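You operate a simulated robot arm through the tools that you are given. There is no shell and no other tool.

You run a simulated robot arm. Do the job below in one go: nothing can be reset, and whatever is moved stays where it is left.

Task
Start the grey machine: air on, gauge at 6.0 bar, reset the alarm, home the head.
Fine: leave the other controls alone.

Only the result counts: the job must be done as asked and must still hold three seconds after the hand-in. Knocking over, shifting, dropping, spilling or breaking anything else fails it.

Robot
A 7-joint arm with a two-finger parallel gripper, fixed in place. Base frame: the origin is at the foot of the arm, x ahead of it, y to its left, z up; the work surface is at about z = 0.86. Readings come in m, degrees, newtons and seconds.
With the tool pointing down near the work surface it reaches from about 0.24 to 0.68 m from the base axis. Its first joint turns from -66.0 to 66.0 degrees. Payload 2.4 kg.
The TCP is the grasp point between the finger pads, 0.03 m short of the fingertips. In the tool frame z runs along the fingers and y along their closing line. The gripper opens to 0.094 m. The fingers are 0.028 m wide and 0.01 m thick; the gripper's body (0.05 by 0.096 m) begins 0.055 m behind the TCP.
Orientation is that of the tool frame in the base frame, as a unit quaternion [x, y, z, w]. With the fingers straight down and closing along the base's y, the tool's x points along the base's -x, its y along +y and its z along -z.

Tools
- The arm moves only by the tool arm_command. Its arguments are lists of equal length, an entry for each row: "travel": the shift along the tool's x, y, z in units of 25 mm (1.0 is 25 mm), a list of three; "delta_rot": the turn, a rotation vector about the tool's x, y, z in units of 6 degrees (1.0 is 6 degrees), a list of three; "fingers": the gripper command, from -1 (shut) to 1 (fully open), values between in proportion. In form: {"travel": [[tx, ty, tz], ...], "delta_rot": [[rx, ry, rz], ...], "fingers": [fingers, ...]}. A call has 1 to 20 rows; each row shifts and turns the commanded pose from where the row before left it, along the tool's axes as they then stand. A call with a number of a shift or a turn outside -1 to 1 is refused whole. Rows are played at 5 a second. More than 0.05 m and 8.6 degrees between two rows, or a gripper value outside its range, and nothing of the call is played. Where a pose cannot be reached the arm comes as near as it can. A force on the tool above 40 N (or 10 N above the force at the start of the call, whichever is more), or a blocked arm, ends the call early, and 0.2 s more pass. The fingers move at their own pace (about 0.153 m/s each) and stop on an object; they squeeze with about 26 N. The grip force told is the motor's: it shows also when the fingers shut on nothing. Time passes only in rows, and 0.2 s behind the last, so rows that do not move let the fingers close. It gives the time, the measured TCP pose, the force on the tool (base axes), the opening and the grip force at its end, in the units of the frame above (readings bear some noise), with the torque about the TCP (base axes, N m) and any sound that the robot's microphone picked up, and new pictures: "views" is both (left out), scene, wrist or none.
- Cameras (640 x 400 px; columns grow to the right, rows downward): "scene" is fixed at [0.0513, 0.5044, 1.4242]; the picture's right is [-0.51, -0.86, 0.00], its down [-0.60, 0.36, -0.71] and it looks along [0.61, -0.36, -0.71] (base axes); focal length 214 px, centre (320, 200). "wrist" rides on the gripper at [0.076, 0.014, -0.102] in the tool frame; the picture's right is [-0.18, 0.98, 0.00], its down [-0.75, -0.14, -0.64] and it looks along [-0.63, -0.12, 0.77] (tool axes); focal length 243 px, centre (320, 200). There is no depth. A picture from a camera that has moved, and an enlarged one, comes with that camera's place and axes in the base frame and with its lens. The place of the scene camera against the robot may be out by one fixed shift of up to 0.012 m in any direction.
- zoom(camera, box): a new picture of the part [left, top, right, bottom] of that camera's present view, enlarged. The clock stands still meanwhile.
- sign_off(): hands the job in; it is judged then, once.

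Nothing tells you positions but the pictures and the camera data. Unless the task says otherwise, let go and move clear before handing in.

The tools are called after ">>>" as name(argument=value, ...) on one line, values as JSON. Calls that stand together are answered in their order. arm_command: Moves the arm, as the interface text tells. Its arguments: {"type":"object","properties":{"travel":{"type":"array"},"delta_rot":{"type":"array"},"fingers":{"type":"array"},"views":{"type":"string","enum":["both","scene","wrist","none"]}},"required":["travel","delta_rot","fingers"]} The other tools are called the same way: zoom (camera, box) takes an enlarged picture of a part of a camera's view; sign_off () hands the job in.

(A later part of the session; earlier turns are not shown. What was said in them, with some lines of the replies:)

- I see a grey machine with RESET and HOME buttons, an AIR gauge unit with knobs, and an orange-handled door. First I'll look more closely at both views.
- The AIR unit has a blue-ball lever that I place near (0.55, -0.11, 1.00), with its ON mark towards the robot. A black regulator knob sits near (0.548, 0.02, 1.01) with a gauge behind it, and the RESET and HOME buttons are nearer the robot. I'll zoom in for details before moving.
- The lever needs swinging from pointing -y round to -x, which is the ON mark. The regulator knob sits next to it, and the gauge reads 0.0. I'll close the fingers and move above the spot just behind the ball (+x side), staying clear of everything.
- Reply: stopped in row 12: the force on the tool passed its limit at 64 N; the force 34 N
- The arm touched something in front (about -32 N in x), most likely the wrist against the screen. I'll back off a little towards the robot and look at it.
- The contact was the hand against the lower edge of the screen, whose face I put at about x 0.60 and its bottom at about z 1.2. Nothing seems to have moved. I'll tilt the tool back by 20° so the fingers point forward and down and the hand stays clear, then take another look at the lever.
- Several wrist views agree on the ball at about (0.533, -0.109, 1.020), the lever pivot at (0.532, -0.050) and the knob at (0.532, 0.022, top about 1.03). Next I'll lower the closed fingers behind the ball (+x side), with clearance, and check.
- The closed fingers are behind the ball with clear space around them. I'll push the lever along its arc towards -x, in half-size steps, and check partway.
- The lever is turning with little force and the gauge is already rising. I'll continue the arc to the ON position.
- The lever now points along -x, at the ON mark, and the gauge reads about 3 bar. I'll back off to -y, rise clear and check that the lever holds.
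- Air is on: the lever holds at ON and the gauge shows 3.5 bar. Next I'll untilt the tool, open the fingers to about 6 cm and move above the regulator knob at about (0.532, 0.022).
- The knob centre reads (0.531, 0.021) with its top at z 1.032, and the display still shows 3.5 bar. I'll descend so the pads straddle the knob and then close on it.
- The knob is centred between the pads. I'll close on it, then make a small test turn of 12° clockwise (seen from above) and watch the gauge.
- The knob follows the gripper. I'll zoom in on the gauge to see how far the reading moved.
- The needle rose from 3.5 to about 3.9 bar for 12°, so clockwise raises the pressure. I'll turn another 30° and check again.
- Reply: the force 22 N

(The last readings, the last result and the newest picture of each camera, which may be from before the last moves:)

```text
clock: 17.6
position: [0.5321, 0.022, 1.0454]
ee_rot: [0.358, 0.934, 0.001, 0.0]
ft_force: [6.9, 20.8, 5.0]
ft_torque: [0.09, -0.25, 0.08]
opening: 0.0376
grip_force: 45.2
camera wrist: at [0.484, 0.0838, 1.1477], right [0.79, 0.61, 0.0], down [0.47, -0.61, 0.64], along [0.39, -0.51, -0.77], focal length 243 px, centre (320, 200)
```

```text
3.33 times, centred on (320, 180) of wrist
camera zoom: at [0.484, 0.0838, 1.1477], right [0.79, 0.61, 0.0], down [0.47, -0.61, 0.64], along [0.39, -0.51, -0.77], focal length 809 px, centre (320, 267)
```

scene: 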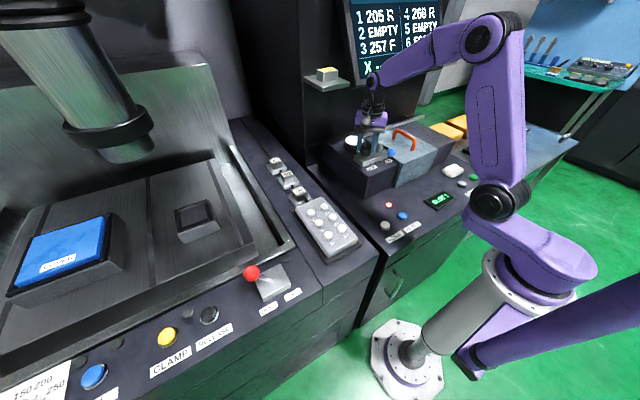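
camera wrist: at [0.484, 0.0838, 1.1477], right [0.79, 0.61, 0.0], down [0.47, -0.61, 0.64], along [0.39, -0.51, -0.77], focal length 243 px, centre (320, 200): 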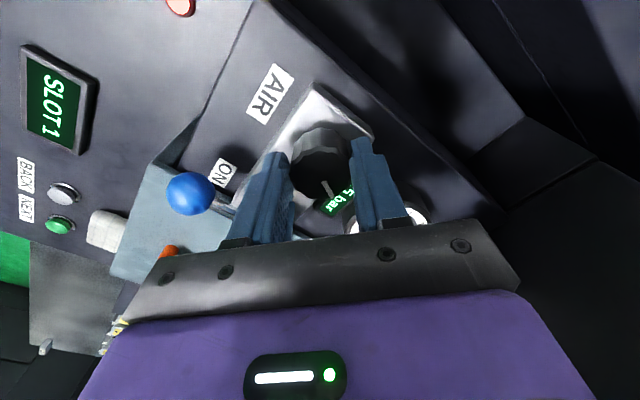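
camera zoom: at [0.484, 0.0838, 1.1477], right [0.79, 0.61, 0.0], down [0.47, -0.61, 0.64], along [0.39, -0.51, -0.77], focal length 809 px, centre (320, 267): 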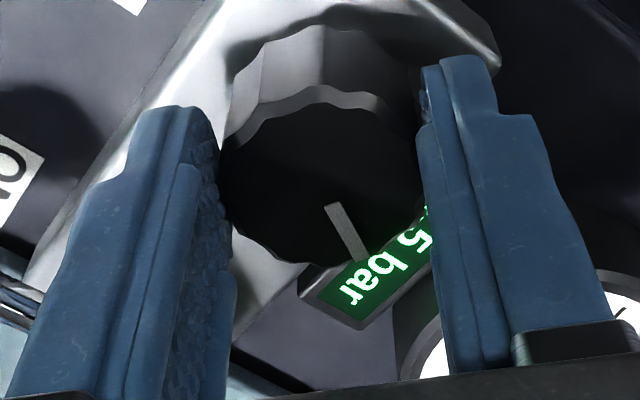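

The display now reads about 4.5 bar. A side load of about 20 N has built up along the closing direction, so I'll shift slightly to relieve it and let the reading settle.

>>> arm_command(travel=[[0, 0.04, 0], [0, 0, 0], [0, 0, 0]], delta_rot=[[0, 0, 0], [0, 0, 0], [0, 0, 0]], fingers=[-1, -1, -1])

>>> zoom(camera="scene", box=[343, 132, 375, 152])

>>> zoom(camera="wrist", box=[280, 150, 360, 220])

```text
clock: 18.4
position: [0.5325, 0.0221, 1.0458]
ee_rot: [0.358, 0.934, 0.001, 0.0]
ft_force: [3.2, 17.6, 12.4]
ft_torque: [0.17, -0.04, 0.05]
opening: 0.0377
grip_force: 45.0
camera wrist: at [0.4843, 0.0839, 1.1477], right [0.79, 0.61, 0.0], down [0.47, -0.61, 0.64], along [0.39, -0.51, -0.77], focal length 243 px, centre (320, 200)
```

scene: 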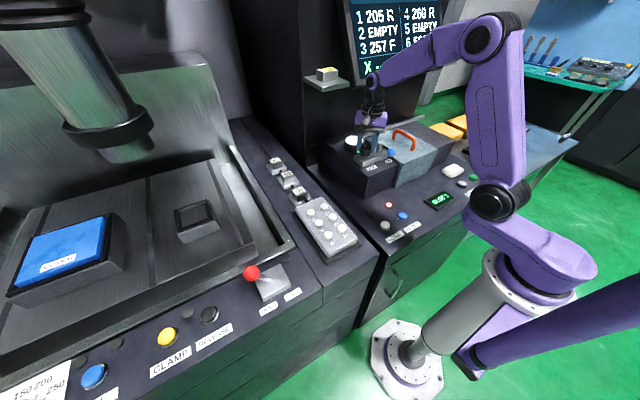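
wrist: 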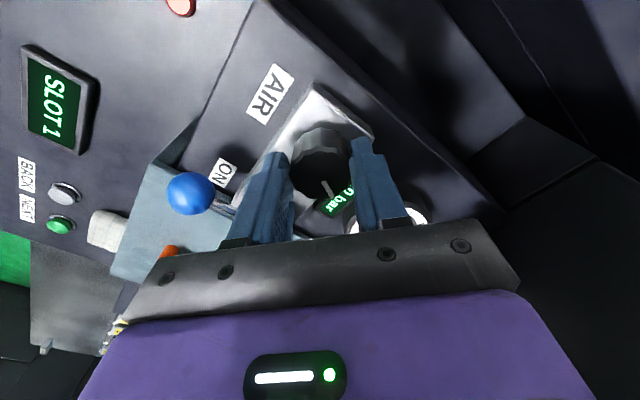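

```text
16.00 times, centred on (359, 142) of scene
camera zoom: at [0.0512, 0.505, 1.424], right [-0.51, -0.86, 0.0], down [-0.6, 0.36, -0.71], along [0.61, -0.36, -0.71], focal length 3432 px, centre (-304, 1128)
```

zoom: 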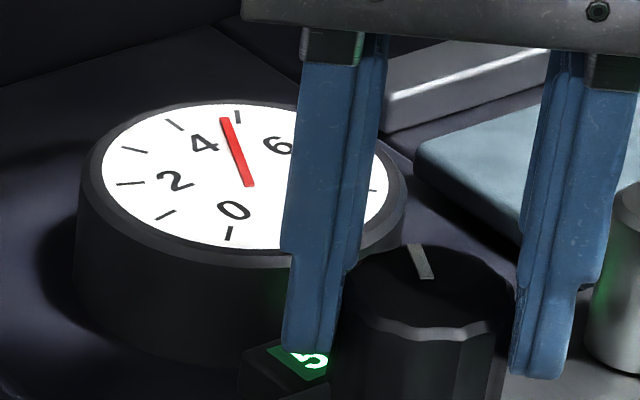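

```text
5.71 times, centred on (320, 185) of wrist
camera zoom: at [0.4843, 0.0839, 1.1477], right [0.79, 0.61, 0.0], down [0.47, -0.61, 0.64], along [0.39, -0.51, -0.77], focal length 1386 px, centre (320, 286)
```

zoom: 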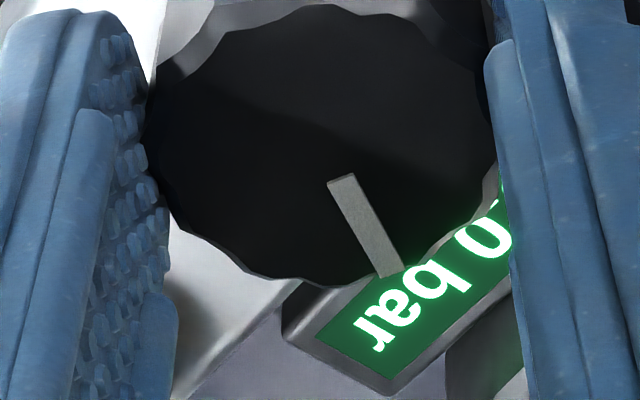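

The display reads 5.0 bar after 42° of turn, about 0.036 bar per degree. I'll wait a moment to be sure it has settled before the last part.

>>> arm_command(travel=[[0, 0, 0], [0, 0, 0], [0, 0, 0], [0, 0, 0], [0, 0, 0]], delta_rot=[[0, 0, 0], [0, 0, 0], [0, 0, 0], [0, 0, 0], [0, 0, 0]], fingers=[-1, -1, -1, -1, -1], views="none")

>>> zoom(camera="scene", box=[343, 132, 375, 152])

>>> zoom(camera="wrist", box=[280, 150, 360, 220])

```text
clock: 19.6
position: [0.5327, 0.0226, 1.0464]
ee_rot: [0.358, 0.934, 0.001, 0.0]
ft_force: [2.0, 18.3, 17.4]
ft_torque: [0.4, 0.21, 0.05]
opening: 0.0375
grip_force: 44.7
```

```text
16.00 times, centred on (359, 142) of scene
camera zoom: at [0.0511, 0.5049, 1.424], right [-0.51, -0.86, 0.0], down [-0.6, 0.36, -0.71], along [0.61, -0.36, -0.71], focal length 3432 px, centre (-304, 1128)
```

zoom: 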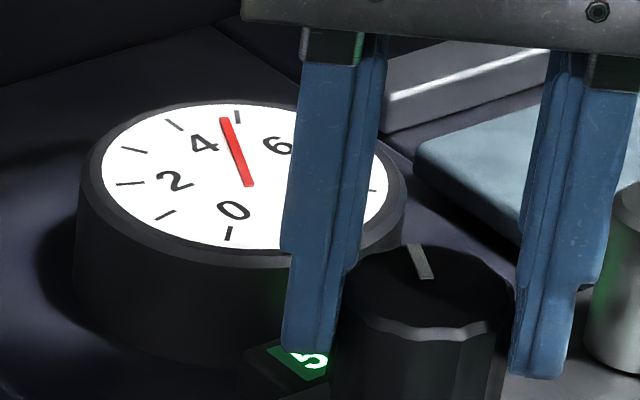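

```text
5.71 times, centred on (320, 185) of wrist
camera zoom: at [0.4842, 0.0839, 1.1477], right [0.79, 0.61, 0.0], down [0.47, -0.61, 0.64], along [0.39, -0.51, -0.77], focal length 1386 px, centre (320, 286)
```

zoom: 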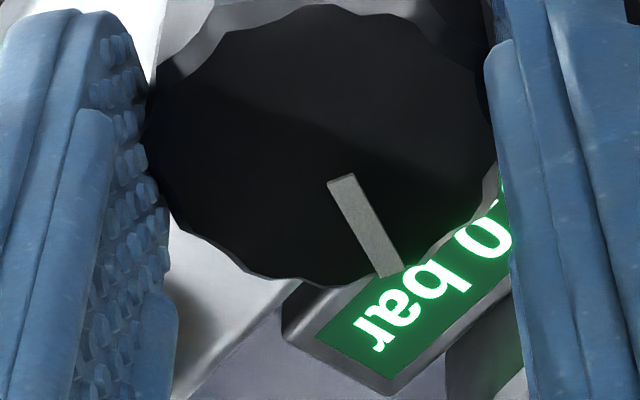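

It has settled at 5.0 bar, so the rate is 28° per bar. I'll turn the remaining 28°.

>>> arm_command(travel=[[0, 0, 0], [0, 0, 0], [0, 0, 0], [0, 0, 0], [0, 0, 0], [0, 0, 0], [0, 0, 0], [0, 0, 0], [0, 0, 0]], delta_rot=[[0, 0, 0.95], [0, 0, 0.95], [0, 0, 0.95], [0, 0, 0.95], [0, 0, 0.867], [0, 0, 0], [0, 0, 0], [0, 0, 0], [0, 0, 0]], fingers=[-1, -1, -1, -1, -1, -1, -1, -1, -1])

>>> zoom(camera="scene", box=[343, 132, 375, 152])

>>> zoom(camera="wrist", box=[280, 140, 400, 240])

```text
clock: 21.6
position: [0.5328, 0.0246, 1.0462]
ee_rot: [0.573, 0.82, 0.003, 0.002]
ft_force: [18.7, 21.6, 12.1]
ft_torque: [0.28, -0.22, 0.11]
opening: 0.0377
grip_force: 45.3
camera wrist: at [0.5195, 0.0997, 1.1476], right [0.99, 0.16, 0.01], down [0.12, -0.76, 0.64], along [0.11, -0.63, -0.77], focal length 243 px, centre (320, 200)
```

scene: 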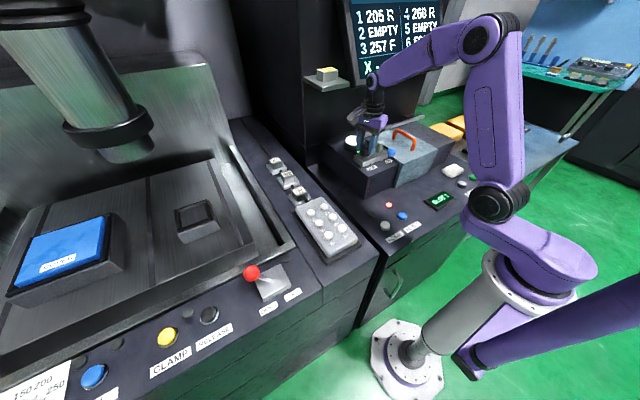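
wrist: 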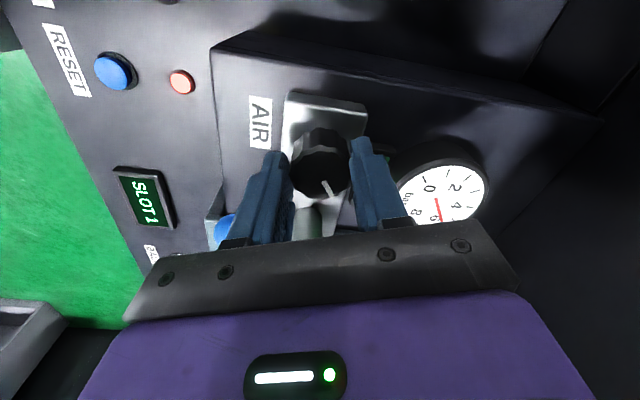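

```text
16.00 times, centred on (359, 142) of scene
camera zoom: at [0.0517, 0.5051, 1.424], right [-0.51, -0.86, 0.0], down [-0.61, 0.36, -0.71], along [0.61, -0.36, -0.71], focal length 3432 px, centre (-304, 1128)
```

zoom: 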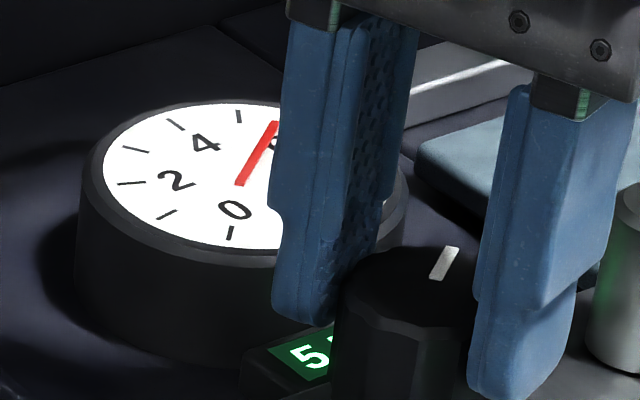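

```text
4.00 times, centred on (340, 190) of wrist
camera zoom: at [0.5195, 0.0997, 1.1476], right [0.99, 0.16, 0.01], down [0.12, -0.76, 0.64], along [0.11, -0.63, -0.77], focal length 970 px, centre (240, 240)
```

zoom: 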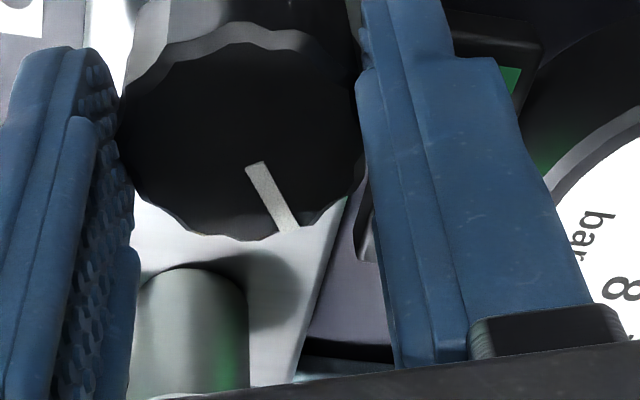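

The display shows 5-something but the fingers hide the decimal. I'll release the knob and rise so I can read it properly.

>>> arm_command(travel=[[0, 0, 0], [0, 0, 0], [0, 0, -0.6], [0, 0, -0.7], [0, 0, -0.7]], delta_rot=[[0, 0, 0], [0, 0, 0], [0, 0, 0], [0, 0, 0], [0, 0, 0]], fingers=[0.28, 0.28, 0.28, 0.28, 0.28])

>>> zoom(camera="scene", box=[343, 132, 375, 152])

>>> zoom(camera="wrist", box=[280, 120, 480, 240])

```text
clock: 22.9
position: [0.5319, 0.0204, 1.0952]
ee_rot: [0.573, 0.82, 0.0, -0.002]
ft_force: [0.2, 0.1, -1.0]
ft_torque: [-0.01, 0.0, -0.01]
opening: 0.0603
grip_force: 0.1
camera wrist: at [0.5179, 0.0967, 1.1973], right [0.99, 0.16, 0.0], down [0.13, -0.76, 0.64], along [0.1, -0.63, -0.77], focal length 243 px, centre (320, 200)
```

scene: 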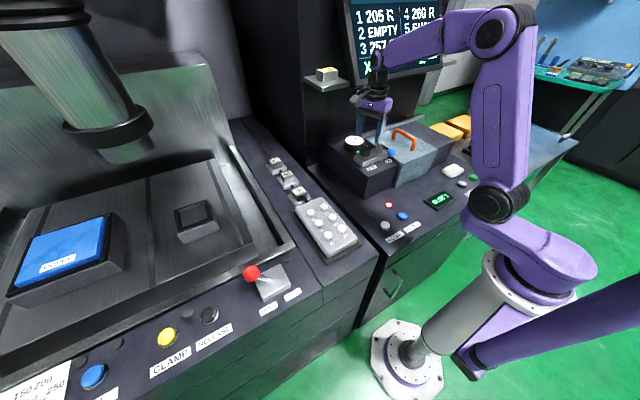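
wrist: 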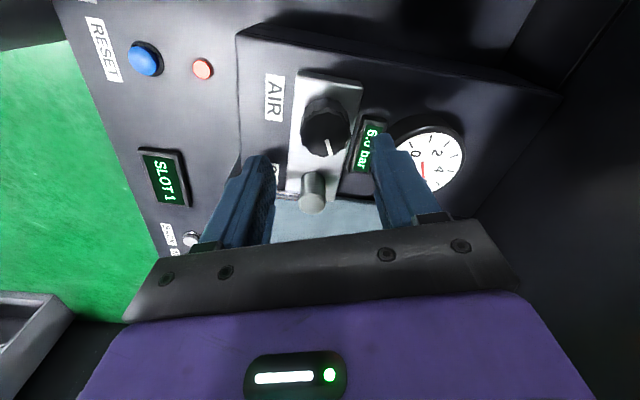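

```text
16.00 times, centred on (359, 142) of scene
camera zoom: at [0.0513, 0.5044, 1.4242], right [-0.51, -0.86, 0.0], down [-0.6, 0.36, -0.71], along [0.61, -0.36, -0.71], focal length 3432 px, centre (-304, 1128)
```

zoom: 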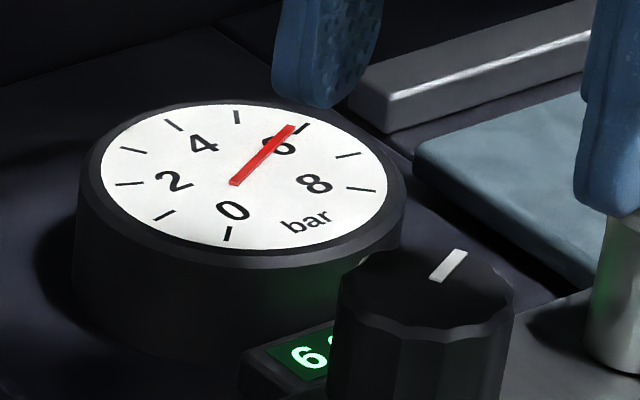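

```text
3.20 times, centred on (380, 180) of wrist
camera zoom: at [0.5179, 0.0967, 1.1973], right [0.99, 0.16, 0.0], down [0.13, -0.76, 0.64], along [0.1, -0.63, -0.77], focal length 776 px, centre (128, 264)
```

zoom: 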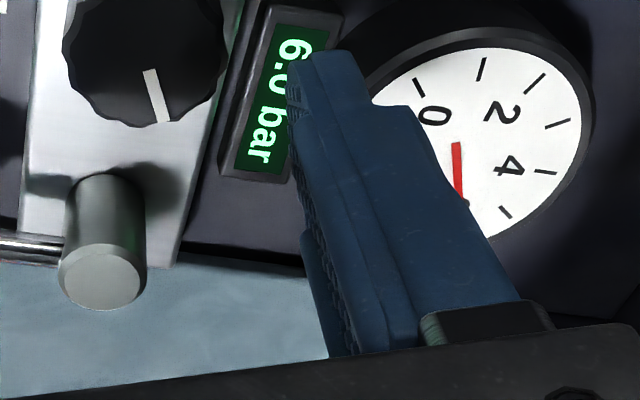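

The display appears to read 6.0 bar, though one finger partly covers it. I'll turn the gripper back to its normal orientation, retreat towards the robot and read it clearly.

>>> arm_command(travel=[[0, 0, 0], [0, 0, 0], [0, 0, 0], [0, 0, 0], [0, 0, 0], [0, 0, 0], [0, 0, 0], [0, 0, 0], [0, 0, 0], [0, 0, 0], [0, 0, 0], [0, 0, 0], [0.9, 0, -0.3], [0.9, 0, -0.3], [0.9, 0, -0.3]], delta_rot=[[0, 0, -0.972], [0, 0, -0.972], [0, 0, -0.972], [0, 0, -0.972], [0, 0, -0.972], [0, 0, -0.972], [0, 0, -0.972], [0, 0, -0.972], [0, 0, -0.972], [0, 0, -0.972], [0, 0, -0.972], [0, 0, -0.972], [0, 0, 0], [0, 0, 0], [0, 0, 0]], fingers=[0.28, 0.28, 0.28, 0.28, 0.28, 0.28, 0.28, 0.28, 0.28, 0.28, 0.28, 0.28, 0.28, 0.28, 0.28])

>>> zoom(camera="scene", box=[343, 132, 375, 152])

>>> zoom(camera="wrist", box=[240, 100, 400, 240])

```text
clock: 26.1
position: [0.4645, 0.0198, 1.12]
ee_rot: [0.0, 1.0, 0.0, -0.001]
ft_force: [0.1, 0.2, 0.4]
ft_torque: [0.01, 0.0, 0.0]
opening: 0.0604
grip_force: 0.1
camera wrist: at [0.3879, 0.0354, 1.2211], right [0.18, 0.98, 0.0], down [0.75, -0.14, 0.64], along [0.63, -0.12, -0.77], focal length 243 px, centre (320, 200)
```

scene: 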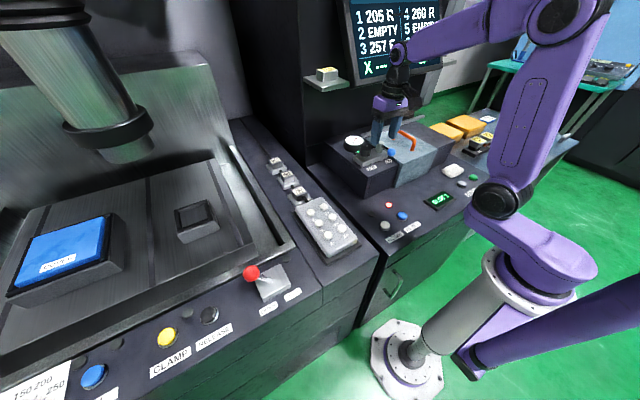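
wrist: 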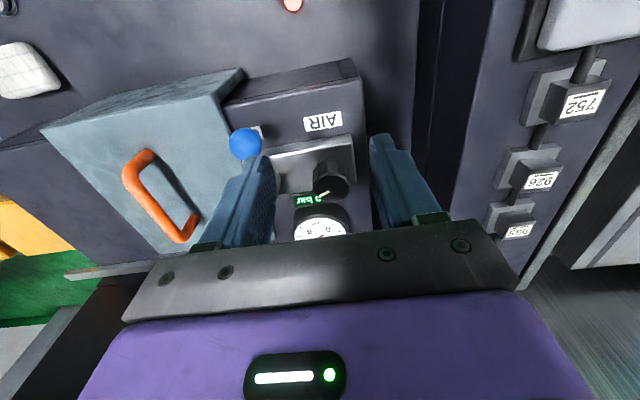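

```text
16.00 times, centred on (359, 142) of scene
camera zoom: at [0.0513, 0.5044, 1.4242], right [-0.51, -0.86, 0.0], down [-0.6, 0.36, -0.71], along [0.61, -0.36, -0.71], focal length 3432 px, centre (-304, 1128)
```

zoom: 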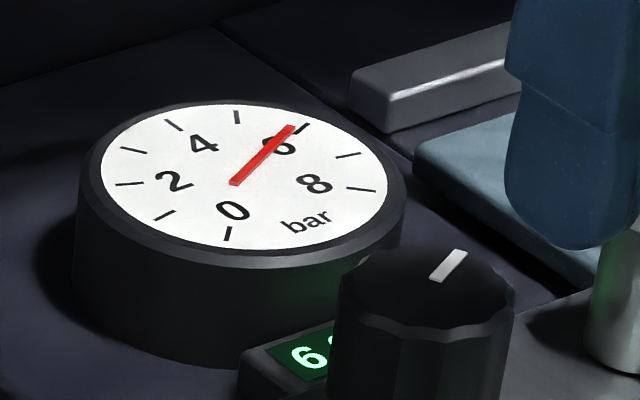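

```text
2.86 times, centred on (320, 170) of wrist
camera zoom: at [0.3879, 0.0354, 1.2211], right [0.18, 0.98, 0.0], down [0.75, -0.14, 0.64], along [0.63, -0.12, -0.77], focal length 693 px, centre (320, 286)
```

zoom: 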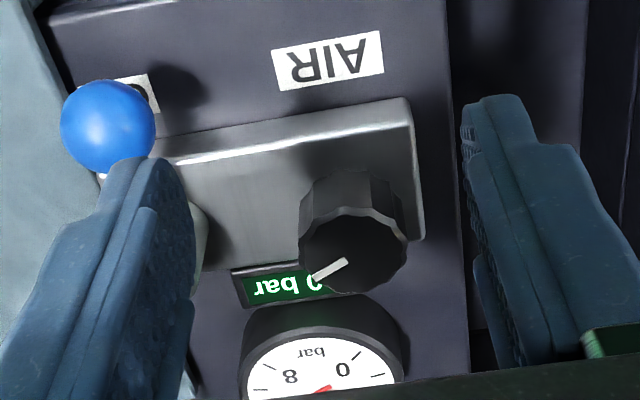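

It reads about 6.0, with the needle on the 6. I'll move to the right to get an unobstructed view of the display for confirmation, closing the fingers on the way.

>>> arm_command(travel=[[0.3, -0.98, -0.2], [0.3, -0.98, -0.2], [0.3, -0.98, 0], [0.3, -0.98, 0], [0, -0.98, 0]], delta_rot=[[0, 0, 0], [0, 0, 0], [0, 0, 0], [0, 0, 0], [0, 0, 0]], fingers=[-1, -1, -1, -1, -1])

>>> zoom(camera="wrist", box=[360, 100, 520, 220])

```text
clock: 27.2
position: [0.4327, -0.1018, 1.1276]
ee_rot: [0.001, 1.0, 0.0, -0.001]
ft_force: [0.1, 0.8, 0.2]
ft_torque: [-0.02, -0.02, 0.01]
opening: 0.0
grip_force: 26.2
camera wrist: at [0.3571, -0.0885, 1.2289], right [0.19, 0.98, 0.0], down [0.75, -0.14, 0.64], along [0.63, -0.12, -0.77], focal length 243 px, centre (320, 200)
```

scene: 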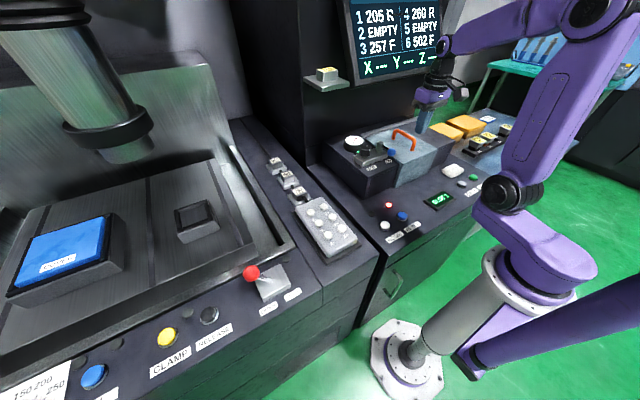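
wrist: 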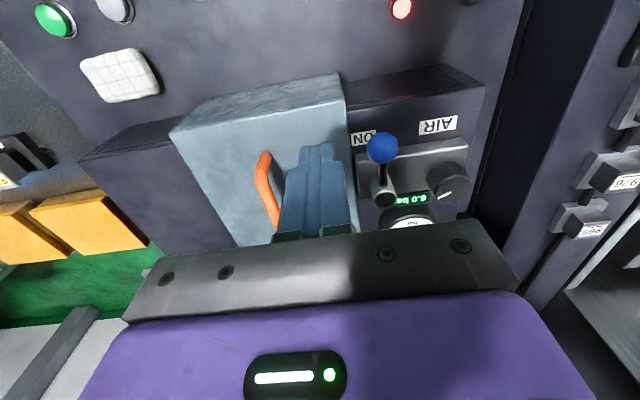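

```text
3.33 times, centred on (440, 160) of wrist
camera zoom: at [0.3571, -0.0885, 1.2289], right [0.19, 0.98, 0.0], down [0.75, -0.14, 0.64], along [0.63, -0.12, -0.77], focal length 809 px, centre (-80, 333)
```

zoom: 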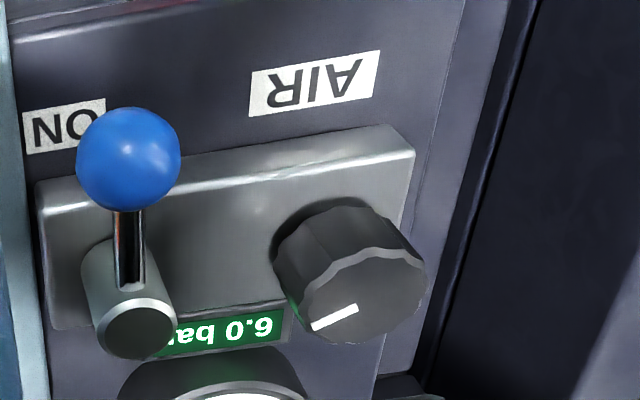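

6.0 bar is confirmed. Next comes RESET, the blue button at about (0.319, 0.005, 0.863), so I'll move above it with the fingers closed.

>>> arm_command(travel=[[0.906, 0.854, 0], [0.906, 0.854, 0], [0.906, 0.854, 0], [0.906, 0.854, 0], [0.906, 0.854, 0], [0, 0, 0.9], [0, 0, 0.9], [0, 0, 0.9], [0, 0, 0.9], [0, 0, 0.9], [0, 0, 0.9], [0, 0, 0.5]], delta_rot=[[0, 0, 0], [0, 0, 0], [0, 0, 0], [0, 0, 0], [0, 0, 0], [0, 0, 0], [0, 0, 0], [0, 0, 0], [0, 0, 0], [0, 0, 0], [0, 0, 0], [0, 0, 0]], fingers=[-1, -1, -1, -1, -1, -1, -1, -1, -1, -1, -1, -1])

>>> zoom(camera="scene", box=[340, 170, 440, 250])

>>> zoom(camera="wrist", box=[200, 80, 500, 240])

```text
clock: 29.9
position: [0.3234, 0.0059, 0.9808]
ee_rot: [0.0, 1.0, 0.0, 0.0]
ft_force: [2.0, -0.3, 0.2]
ft_torque: [-0.01, 0.01, 0.01]
opening: 0.0001
grip_force: 26.1
camera wrist: at [0.2454, 0.0199, 1.0824], right [0.18, 0.98, 0.0], down [0.75, -0.14, 0.64], along [0.63, -0.12, -0.77], focal length 243 px, centre (320, 200)
```

scene: 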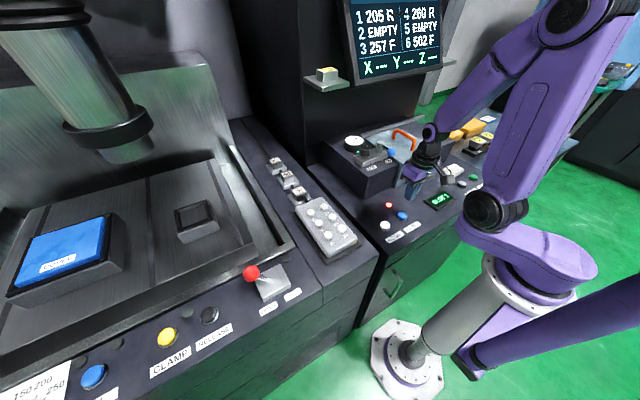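
wrist: 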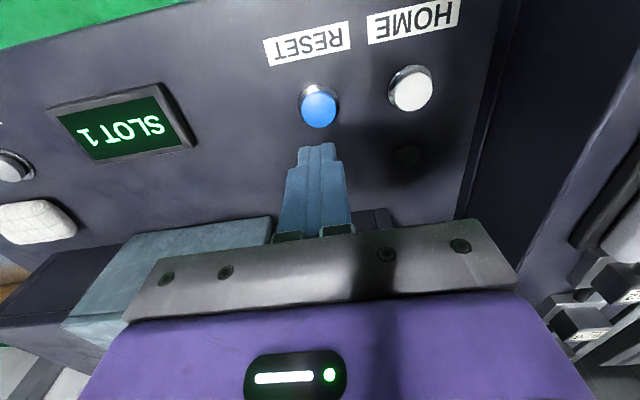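

```text
5.00 times, centred on (390, 210) of scene
camera zoom: at [0.0513, 0.5044, 1.4242], right [-0.51, -0.86, 0.0], down [-0.6, 0.36, -0.71], along [0.61, -0.36, -0.71], focal length 1072 px, centre (-30, 150)
```

zoom: 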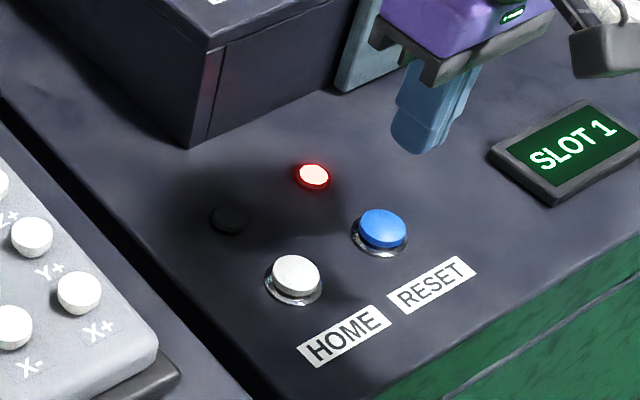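

```text
2.13 times, centred on (350, 160) of wrist
camera zoom: at [0.2454, 0.0199, 1.0824], right [0.18, 0.98, 0.0], down [0.75, -0.14, 0.64], along [0.63, -0.12, -0.77], focal length 518 px, centre (256, 285)
```

zoom: 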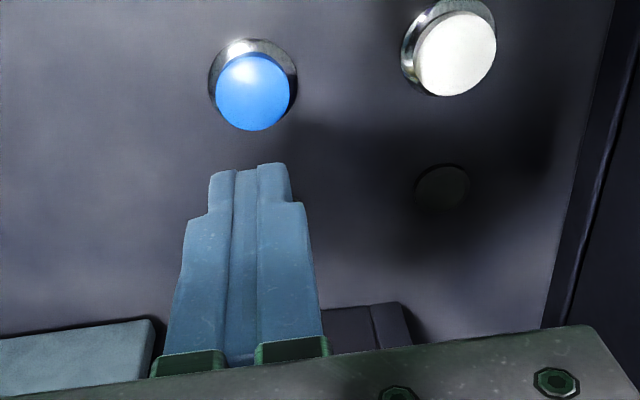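

RESET is confirmed at about (0.320, 0.005), top near z 0.865 to 0.873. I'll descend onto it, slowing near the top.

>>> arm_command(travel=[[0.1, -0.03, 0.7], [0, 0, 0.7], [0, 0, 0.7], [0, 0, 0.6], [0, 0, 0.1], [0, 0, 0.1], [0, 0, 0.1], [0, 0, 0.1]], delta_rot=[[0, 0, 0], [0, 0, 0], [0, 0, 0], [0, 0, 0], [0, 0, 0], [0, 0, 0], [0, 0, 0], [0, 0, 0]], fingers=[-1, -1, -1, -1, -1, -1, -1, -1])

>>> zoom(camera="scene", box=[340, 170, 440, 250])

```text
clock: 31.6
position: [0.3186, 0.004, 0.9036]
ee_rot: [0.001, 1.0, 0.0, 0.001]
ft_force: [0.2, 0.0, 0.1]
ft_torque: [0.04, -0.02, 0.01]
opening: 0.0002
grip_force: 26.2
camera wrist: at [0.2415, 0.0187, 1.0052], right [0.18, 0.98, 0.0], down [0.75, -0.14, 0.64], along [0.63, -0.12, -0.77], focal length 243 px, centre (320, 200)
```

scene: 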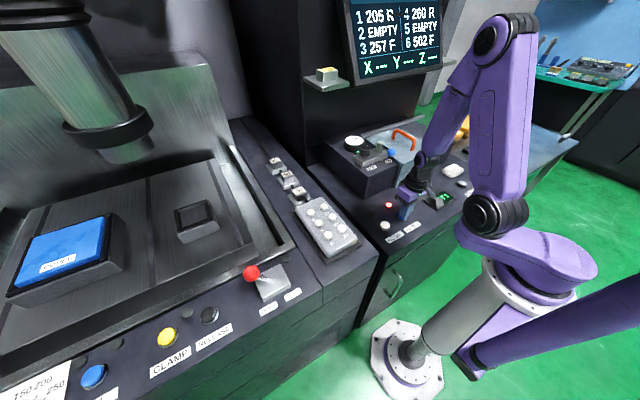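
wrist: 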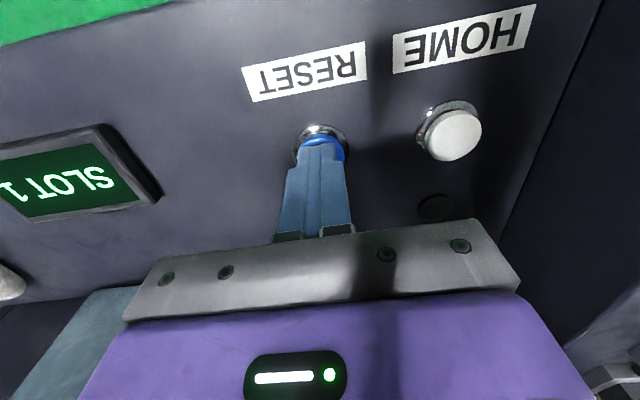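

```text
5.00 times, centred on (390, 210) of scene
camera zoom: at [0.0513, 0.5044, 1.4242], right [-0.51, -0.86, 0.0], down [-0.6, 0.36, -0.71], along [0.61, -0.36, -0.71], focal length 1072 px, centre (-30, 150)
```

zoom: 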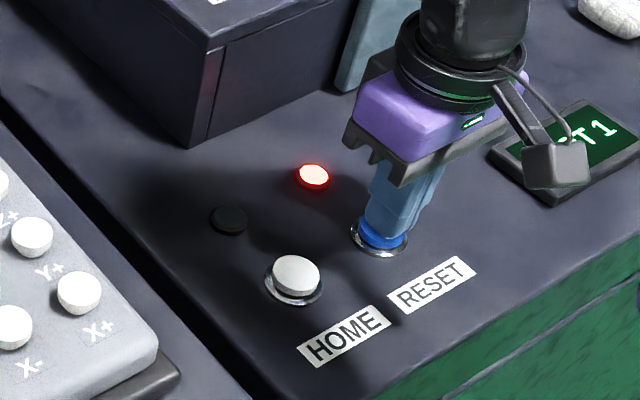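

The fingertips are right over RESET with no contact yet. I'll press down in small steps and watch the force and the red lamp.

>>> arm_command(travel=[[0, 0, 0.08], [0, 0, 0.08], [0, 0, 0.08], [0, 0, 0.08], [0, 0, 0.08], [0, 0, 0]], delta_rot=[[0, 0, 0], [0, 0, 0], [0, 0, 0], [0, 0, 0], [0, 0, 0], [0, 0, 0]], fingers=[-1, -1, -1, -1, -1, -1], views="none")

>>> zoom(camera="scene", box=[340, 170, 440, 250])

```text
clock: 32.9
position: [0.3186, 0.0058, 0.8943]
ee_rot: [0.0, 1.0, 0.0, 0.001]
ft_force: [-5.2, -0.3, 38.5]
ft_torque: [0.08, 0.18, 0.1]
opening: 0.0
grip_force: 25.9
heard: click
stopped in row 6: the force on the tool passed its limit at 43 N (the readings are from after the stop); the commanded pose is now the measured one
```

```text
5.00 times, centred on (390, 210) of scene
camera zoom: at [0.0508, 0.5044, 1.4243], right [-0.51, -0.86, 0.0], down [-0.6, 0.36, -0.71], along [0.61, -0.36, -0.71], focal length 1072 px, centre (-30, 150)
```

zoom: 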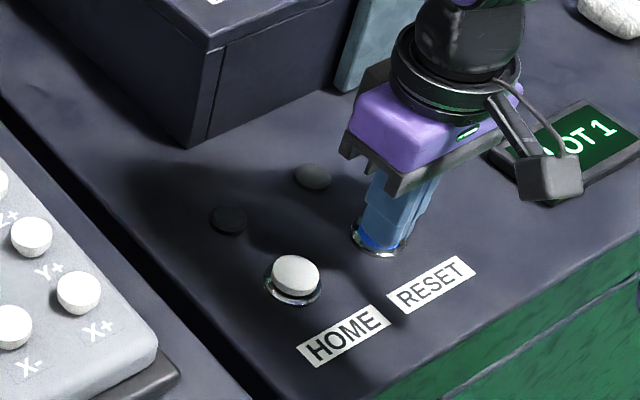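

There was a click and the red alarm lamp went out. I'll lift off, check the lamp stays out, and move over the white HOME button at about (0.320, 0.086).

>>> arm_command(travel=[[0, 0, -0.5], [0, 0, -0.9], [0, 0, -0.4], [-0.03, 0.8, 0], [-0.03, 0.8, 0], [0, 0.8, 0], [0, 0.83, 0], [0, 0, 0]], delta_rot=[[0, 0, 0], [0, 0, 0], [0, 0, 0], [0, 0, 0], [0, 0, 0], [0, 0, 0], [0, 0, 0], [0, 0, 0]], fingers=[-1, -1, -1, -1, -1, -1, -1, -1])

>>> zoom(camera="scene", box=[340, 170, 440, 250])

>>> zoom(camera="wrist", box=[200, 80, 500, 240])

>>> zoom(camera="scene", box=[343, 132, 375, 152])

```text
clock: 34.7
position: [0.3198, 0.0859, 0.9383]
ee_rot: [0.0, 1.0, -0.001, 0.0]
ft_force: [-0.4, 0.9, 0.8]
ft_torque: [-0.02, 0.0, -0.01]
opening: 0.0002
grip_force: 25.9
camera wrist: at [0.2423, 0.1003, 1.041], right [0.18, 0.98, 0.0], down [0.75, -0.14, 0.64], along [0.63, -0.12, -0.77], focal length 243 px, centre (320, 200)
```

scene: 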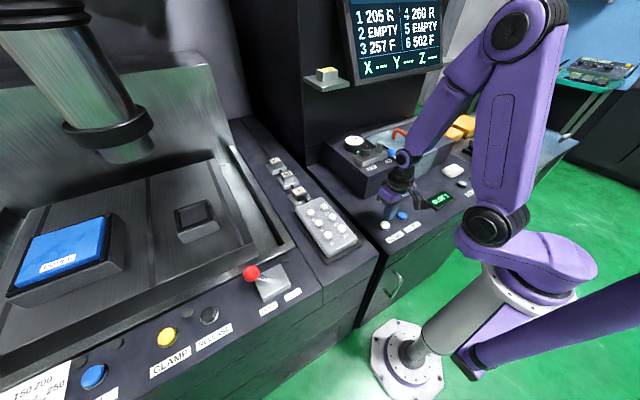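
wrist: 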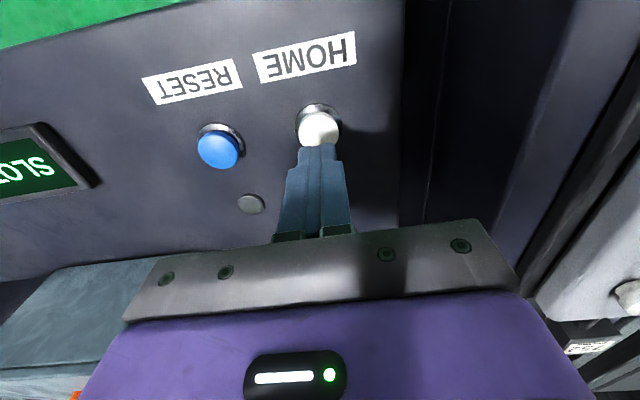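

```text
5.00 times, centred on (390, 210) of scene
camera zoom: at [0.0513, 0.5044, 1.4242], right [-0.51, -0.86, 0.0], down [-0.6, 0.36, -0.71], along [0.61, -0.36, -0.71], focal length 1072 px, centre (-30, 150)
```

zoom: 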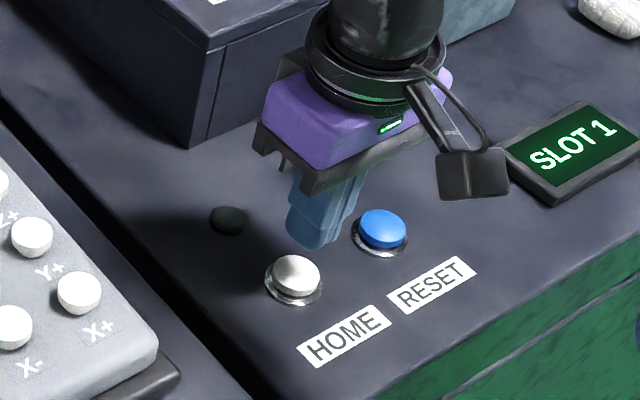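

```text
2.13 times, centred on (350, 160) of wrist
camera zoom: at [0.2423, 0.1003, 1.041], right [0.18, 0.98, 0.0], down [0.75, -0.14, 0.64], along [0.63, -0.12, -0.77], focal length 518 px, centre (256, 285)
```

zoom: 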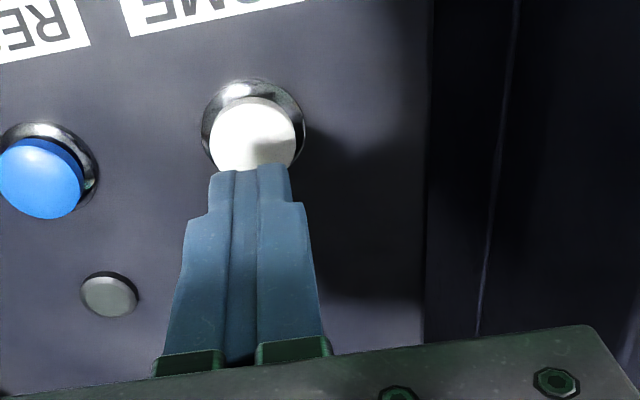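

```text
16.00 times, centred on (359, 142) of scene
camera zoom: at [0.0513, 0.5044, 1.4242], right [-0.51, -0.86, 0.0], down [-0.6, 0.36, -0.71], along [0.61, -0.36, -0.71], focal length 3432 px, centre (-304, 1128)
```

zoom: 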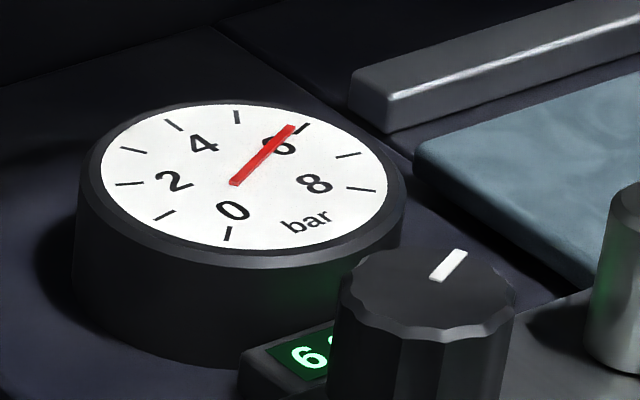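

The alarm lamp stays out and the gauge holds at 6. I'm aligned over HOME and will press it the same way.

>>> arm_command(travel=[[0.08, 0, 0.66], [0, 0, 0.66], [0, 0, 0.08], [0, 0, 0.08], [0, 0, 0.08], [0, 0, 0.06], [0, 0, 0.06], [0, 0, 0]], delta_rot=[[0, 0, 0], [0, 0, 0], [0, 0, 0], [0, 0, 0], [0, 0, 0], [0, 0, 0], [0, 0, 0], [0, 0, 0]], fingers=[-1, -1, -1, -1, -1, -1, -1, -1])

>>> zoom(camera="scene", box=[340, 170, 440, 250])

```text
clock: 36.5
position: [0.3169, 0.0843, 0.8966]
ee_rot: [0.0, 1.0, 0.0, 0.002]
ft_force: [-2.0, 2.6, 20.8]
ft_torque: [0.09, 0.08, -0.19]
opening: 0.0
grip_force: 26.8
heard: click
camera wrist: at [0.2407, 0.0993, 0.9985], right [0.18, 0.98, 0.0], down [0.75, -0.14, 0.64], along [0.63, -0.12, -0.77], focal length 243 px, centre (320, 200)
```

scene: 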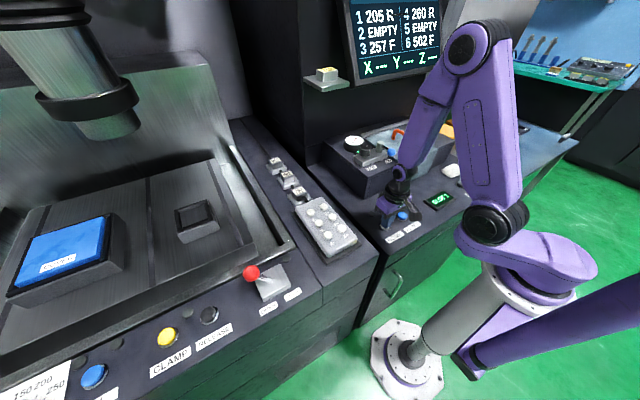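
wrist: 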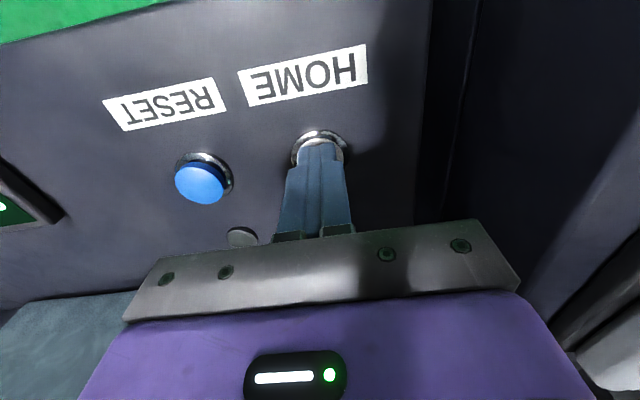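

```text
5.00 times, centred on (390, 210) of scene
camera zoom: at [0.0511, 0.5044, 1.4242], right [-0.51, -0.86, 0.0], down [-0.6, 0.36, -0.71], along [0.61, -0.36, -0.71], focal length 1072 px, centre (-30, 150)
```

zoom: 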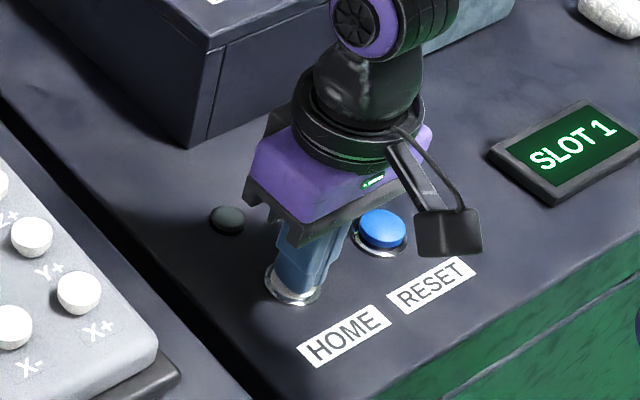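

A click sounded and the head on the left is moving. I'll lift off and watch whether homing continues to the end.

>>> arm_command(travel=[[0, 0, -0.5], [0, 0, -0.8], [0, 0, -0.8], [0, 0, 0], [0, 0, 0]], delta_rot=[[0, 0, 0], [0, 0, 0], [0, 0, 0], [0, 0, 0], [0, 0, 0]], fingers=[-1, -1, -1, -1, -1])

>>> zoom(camera="scene", box=[300, 0, 460, 100])

>>> zoom(camera="scene", box=[340, 170, 440, 250])

```text
clock: 37.7
position: [0.318, 0.0847, 0.9493]
ee_rot: [-0.001, 1.0, 0.0, 0.001]
ft_force: [-0.3, -0.4, -0.1]
ft_torque: [0.01, 0.03, -0.03]
opening: 0.0
grip_force: 25.7
camera wrist: at [0.241, 0.0996, 1.0502], right [0.18, 0.98, 0.0], down [0.75, -0.14, 0.64], along [0.63, -0.12, -0.77], focal length 243 px, centre (320, 200)
```

scene: 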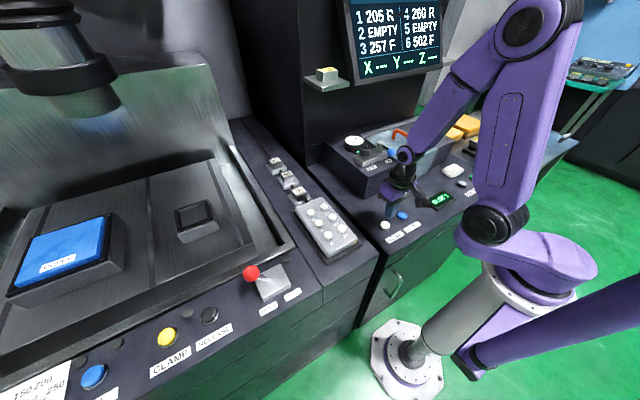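
wrist: 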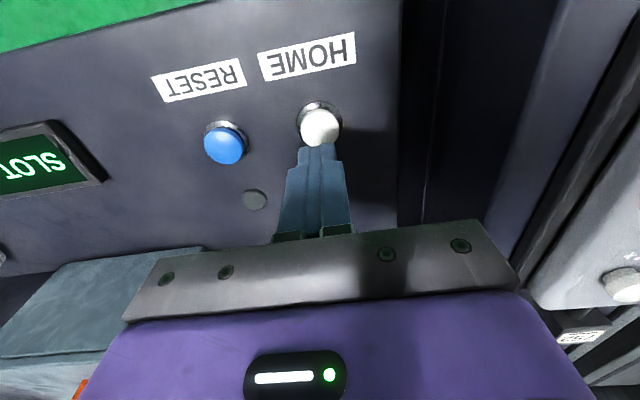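

```text
4.00 times, centred on (380, 50) of scene
camera zoom: at [0.0513, 0.5044, 1.4242], right [-0.51, -0.86, 0.0], down [-0.6, 0.36, -0.71], along [0.61, -0.36, -0.71], focal length 858 px, centre (80, 800)
```

zoom: 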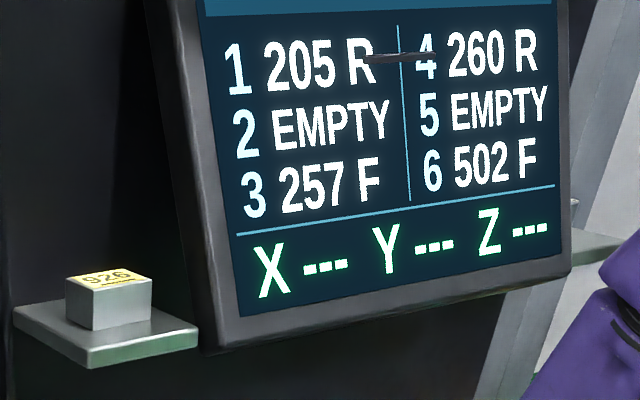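

```text
5.00 times, centred on (390, 210) of scene
camera zoom: at [0.0513, 0.5044, 1.4242], right [-0.51, -0.86, 0.0], down [-0.6, 0.36, -0.71], along [0.61, -0.36, -0.71], focal length 1072 px, centre (-30, 150)
```

zoom: 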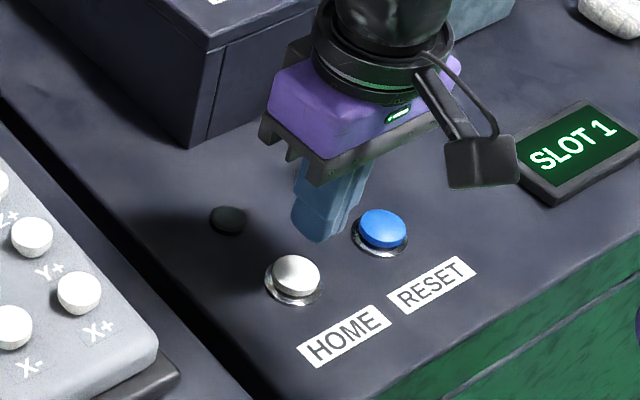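

The head keeps rising on its own after the release. I'll rise clear and wait for homing to finish.

>>> arm_command(travel=[[0, -0.5, -0.9], [0, -0.5, -0.9], [0, -0.5, -0.9], [0, -0.5, -0.9], [0, -0.5, -0.9], [0, -0.5, -0.9], [0, -0.5, -0.9], [0, -0.5, -0.9], [0, 0, 0], [0, 0, 0], [0, 0, 0], [0, 0, 0], [0, 0, 0], [0, 0, 0], [0, 0, 0]], delta_rot=[[0, 0, 0], [0, 0, 0], [0, 0, 0], [0, 0, 0], [0, 0, 0], [0, 0, 0], [0, 0, 0], [0, 0, 0], [0, 0, 0], [0, 0, 0], [0, 0, 0], [0, 0, 0], [0, 0, 0], [0, 0, 0], [0, 0, 0]], fingers=[-1, -1, -1, -1, -1, -1, -1, -1, -1, -1, -1, -1, -1, -1, -1])

>>> zoom(camera="scene", box=[300, 0, 460, 100])

>>> zoom(camera="scene", box=[340, 170, 440, 250])

```text
clock: 40.9
position: [0.3188, -0.0153, 1.1273]
ee_rot: [0.0, 1.0, 0.0, 0.001]
ft_force: [-0.1, -0.3, 0.3]
ft_torque: [0.04, -0.02, 0.03]
opening: 0.0003
grip_force: 26.3
camera wrist: at [0.2414, -0.001, 1.23], right [0.18, 0.98, 0.0], down [0.75, -0.14, 0.64], along [0.63, -0.12, -0.77], focal length 243 px, centre (320, 200)
```

scene: 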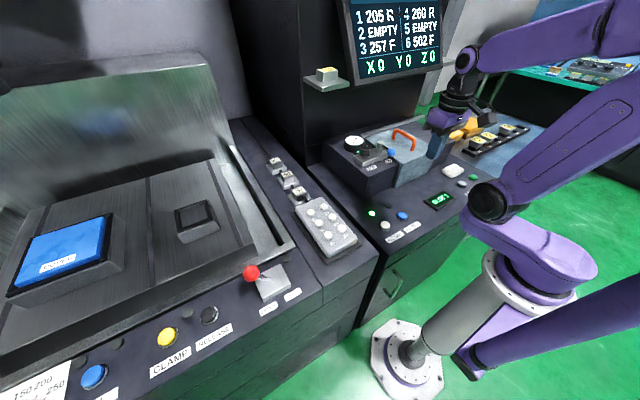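
wrist: 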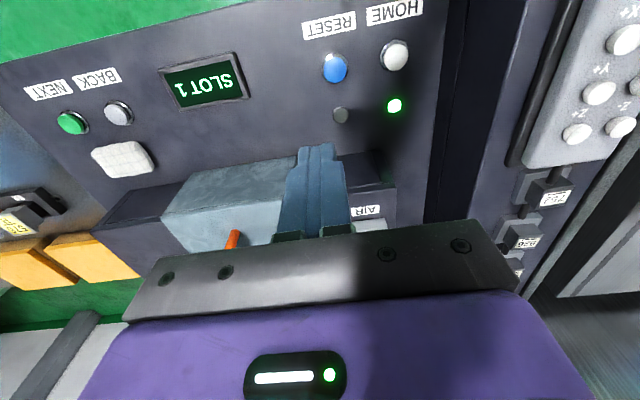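

```text
4.00 times, centred on (380, 50) of scene
camera zoom: at [0.0513, 0.5044, 1.4242], right [-0.51, -0.86, 0.0], down [-0.6, 0.36, -0.71], along [0.61, -0.36, -0.71], focal length 858 px, centre (80, 800)
```

zoom: 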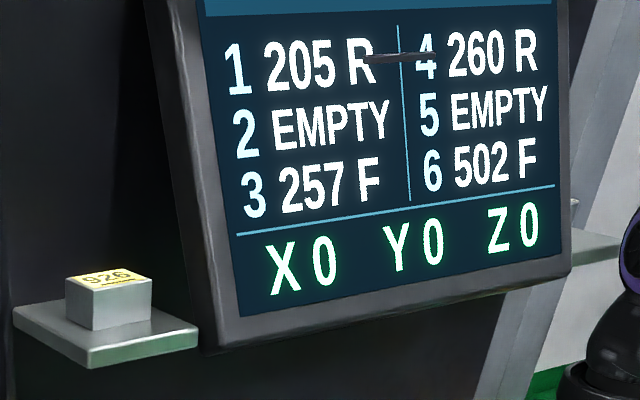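

```text
5.00 times, centred on (390, 210) of scene
camera zoom: at [0.0513, 0.5044, 1.4242], right [-0.51, -0.86, 0.0], down [-0.6, 0.36, -0.71], along [0.61, -0.36, -0.71], focal length 1072 px, centre (-30, 150)
```

zoom: 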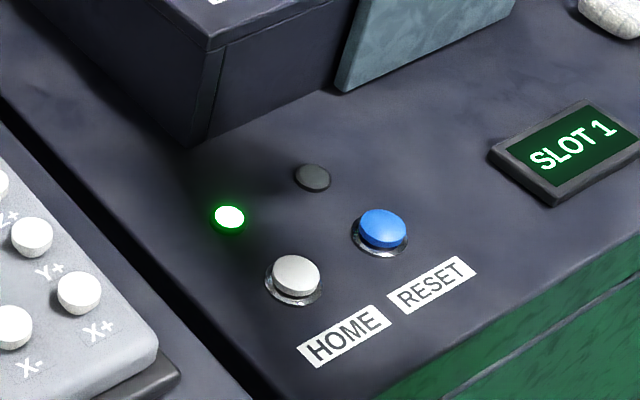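

The machine is homed: the screen shows X0 Y0 Z0, the green lamp is lit and the alarm lamp is out. I'll do one last check of the gauge and lever before handing in.

>>> zoom(camera="scene", box=[338, 125, 418, 175])

>>> zoom(camera="scene", box=[343, 132, 375, 152])

```text
8.00 times, centred on (378, 150) of scene
camera zoom: at [0.0513, 0.5044, 1.4242], right [-0.51, -0.86, 0.0], down [-0.6, 0.36, -0.71], along [0.61, -0.36, -0.71], focal length 1716 px, centre (-144, 600)
```

zoom: 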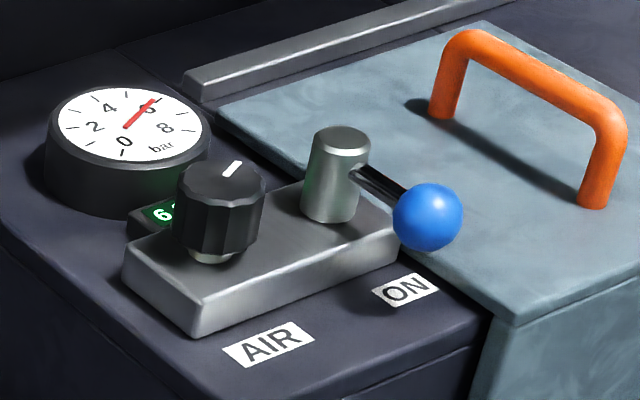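

```text
16.00 times, centred on (359, 142) of scene
camera zoom: at [0.0513, 0.5044, 1.4242], right [-0.51, -0.86, 0.0], down [-0.6, 0.36, -0.71], along [0.61, -0.36, -0.71], focal length 3432 px, centre (-304, 1128)
```

zoom: 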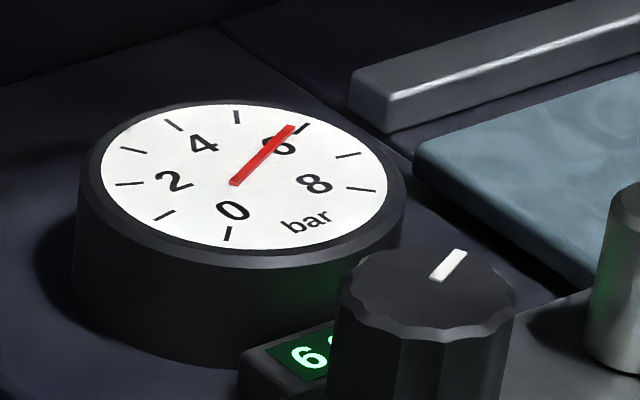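

The lever is at ON, the gauge holds at 6.0 bar, the alarm is cleared and the head is homed. The arm is clear of everything, so I'm handing in the job.

>>> sign_off()

```text
The job is handed in.
```

The grey machine is started, and I've handed the job in:

- **Air:** the lever is at ON and stayed there after I let go.
- **Pressure:** the display read 6.0 bar, and the needle was still on 6 in the last check before hand-in.
- **Alarm:** RESET clicked when pressed, and the red lamp went out and stayed out.
- **Head:** HOME clicked when pressed, and the head finished homing. The screen shows X0 Y0 Z0 and the green lamp is lit.

**Bump:** early on, the hand hit the lower edge of the machine's screen, at up to 64 N, while I was reaching for the air lever. I backed off at once. The screen looked unmoved and kept working in every later picture.

I didn't touch any other control, and the arm is clear of the machine.
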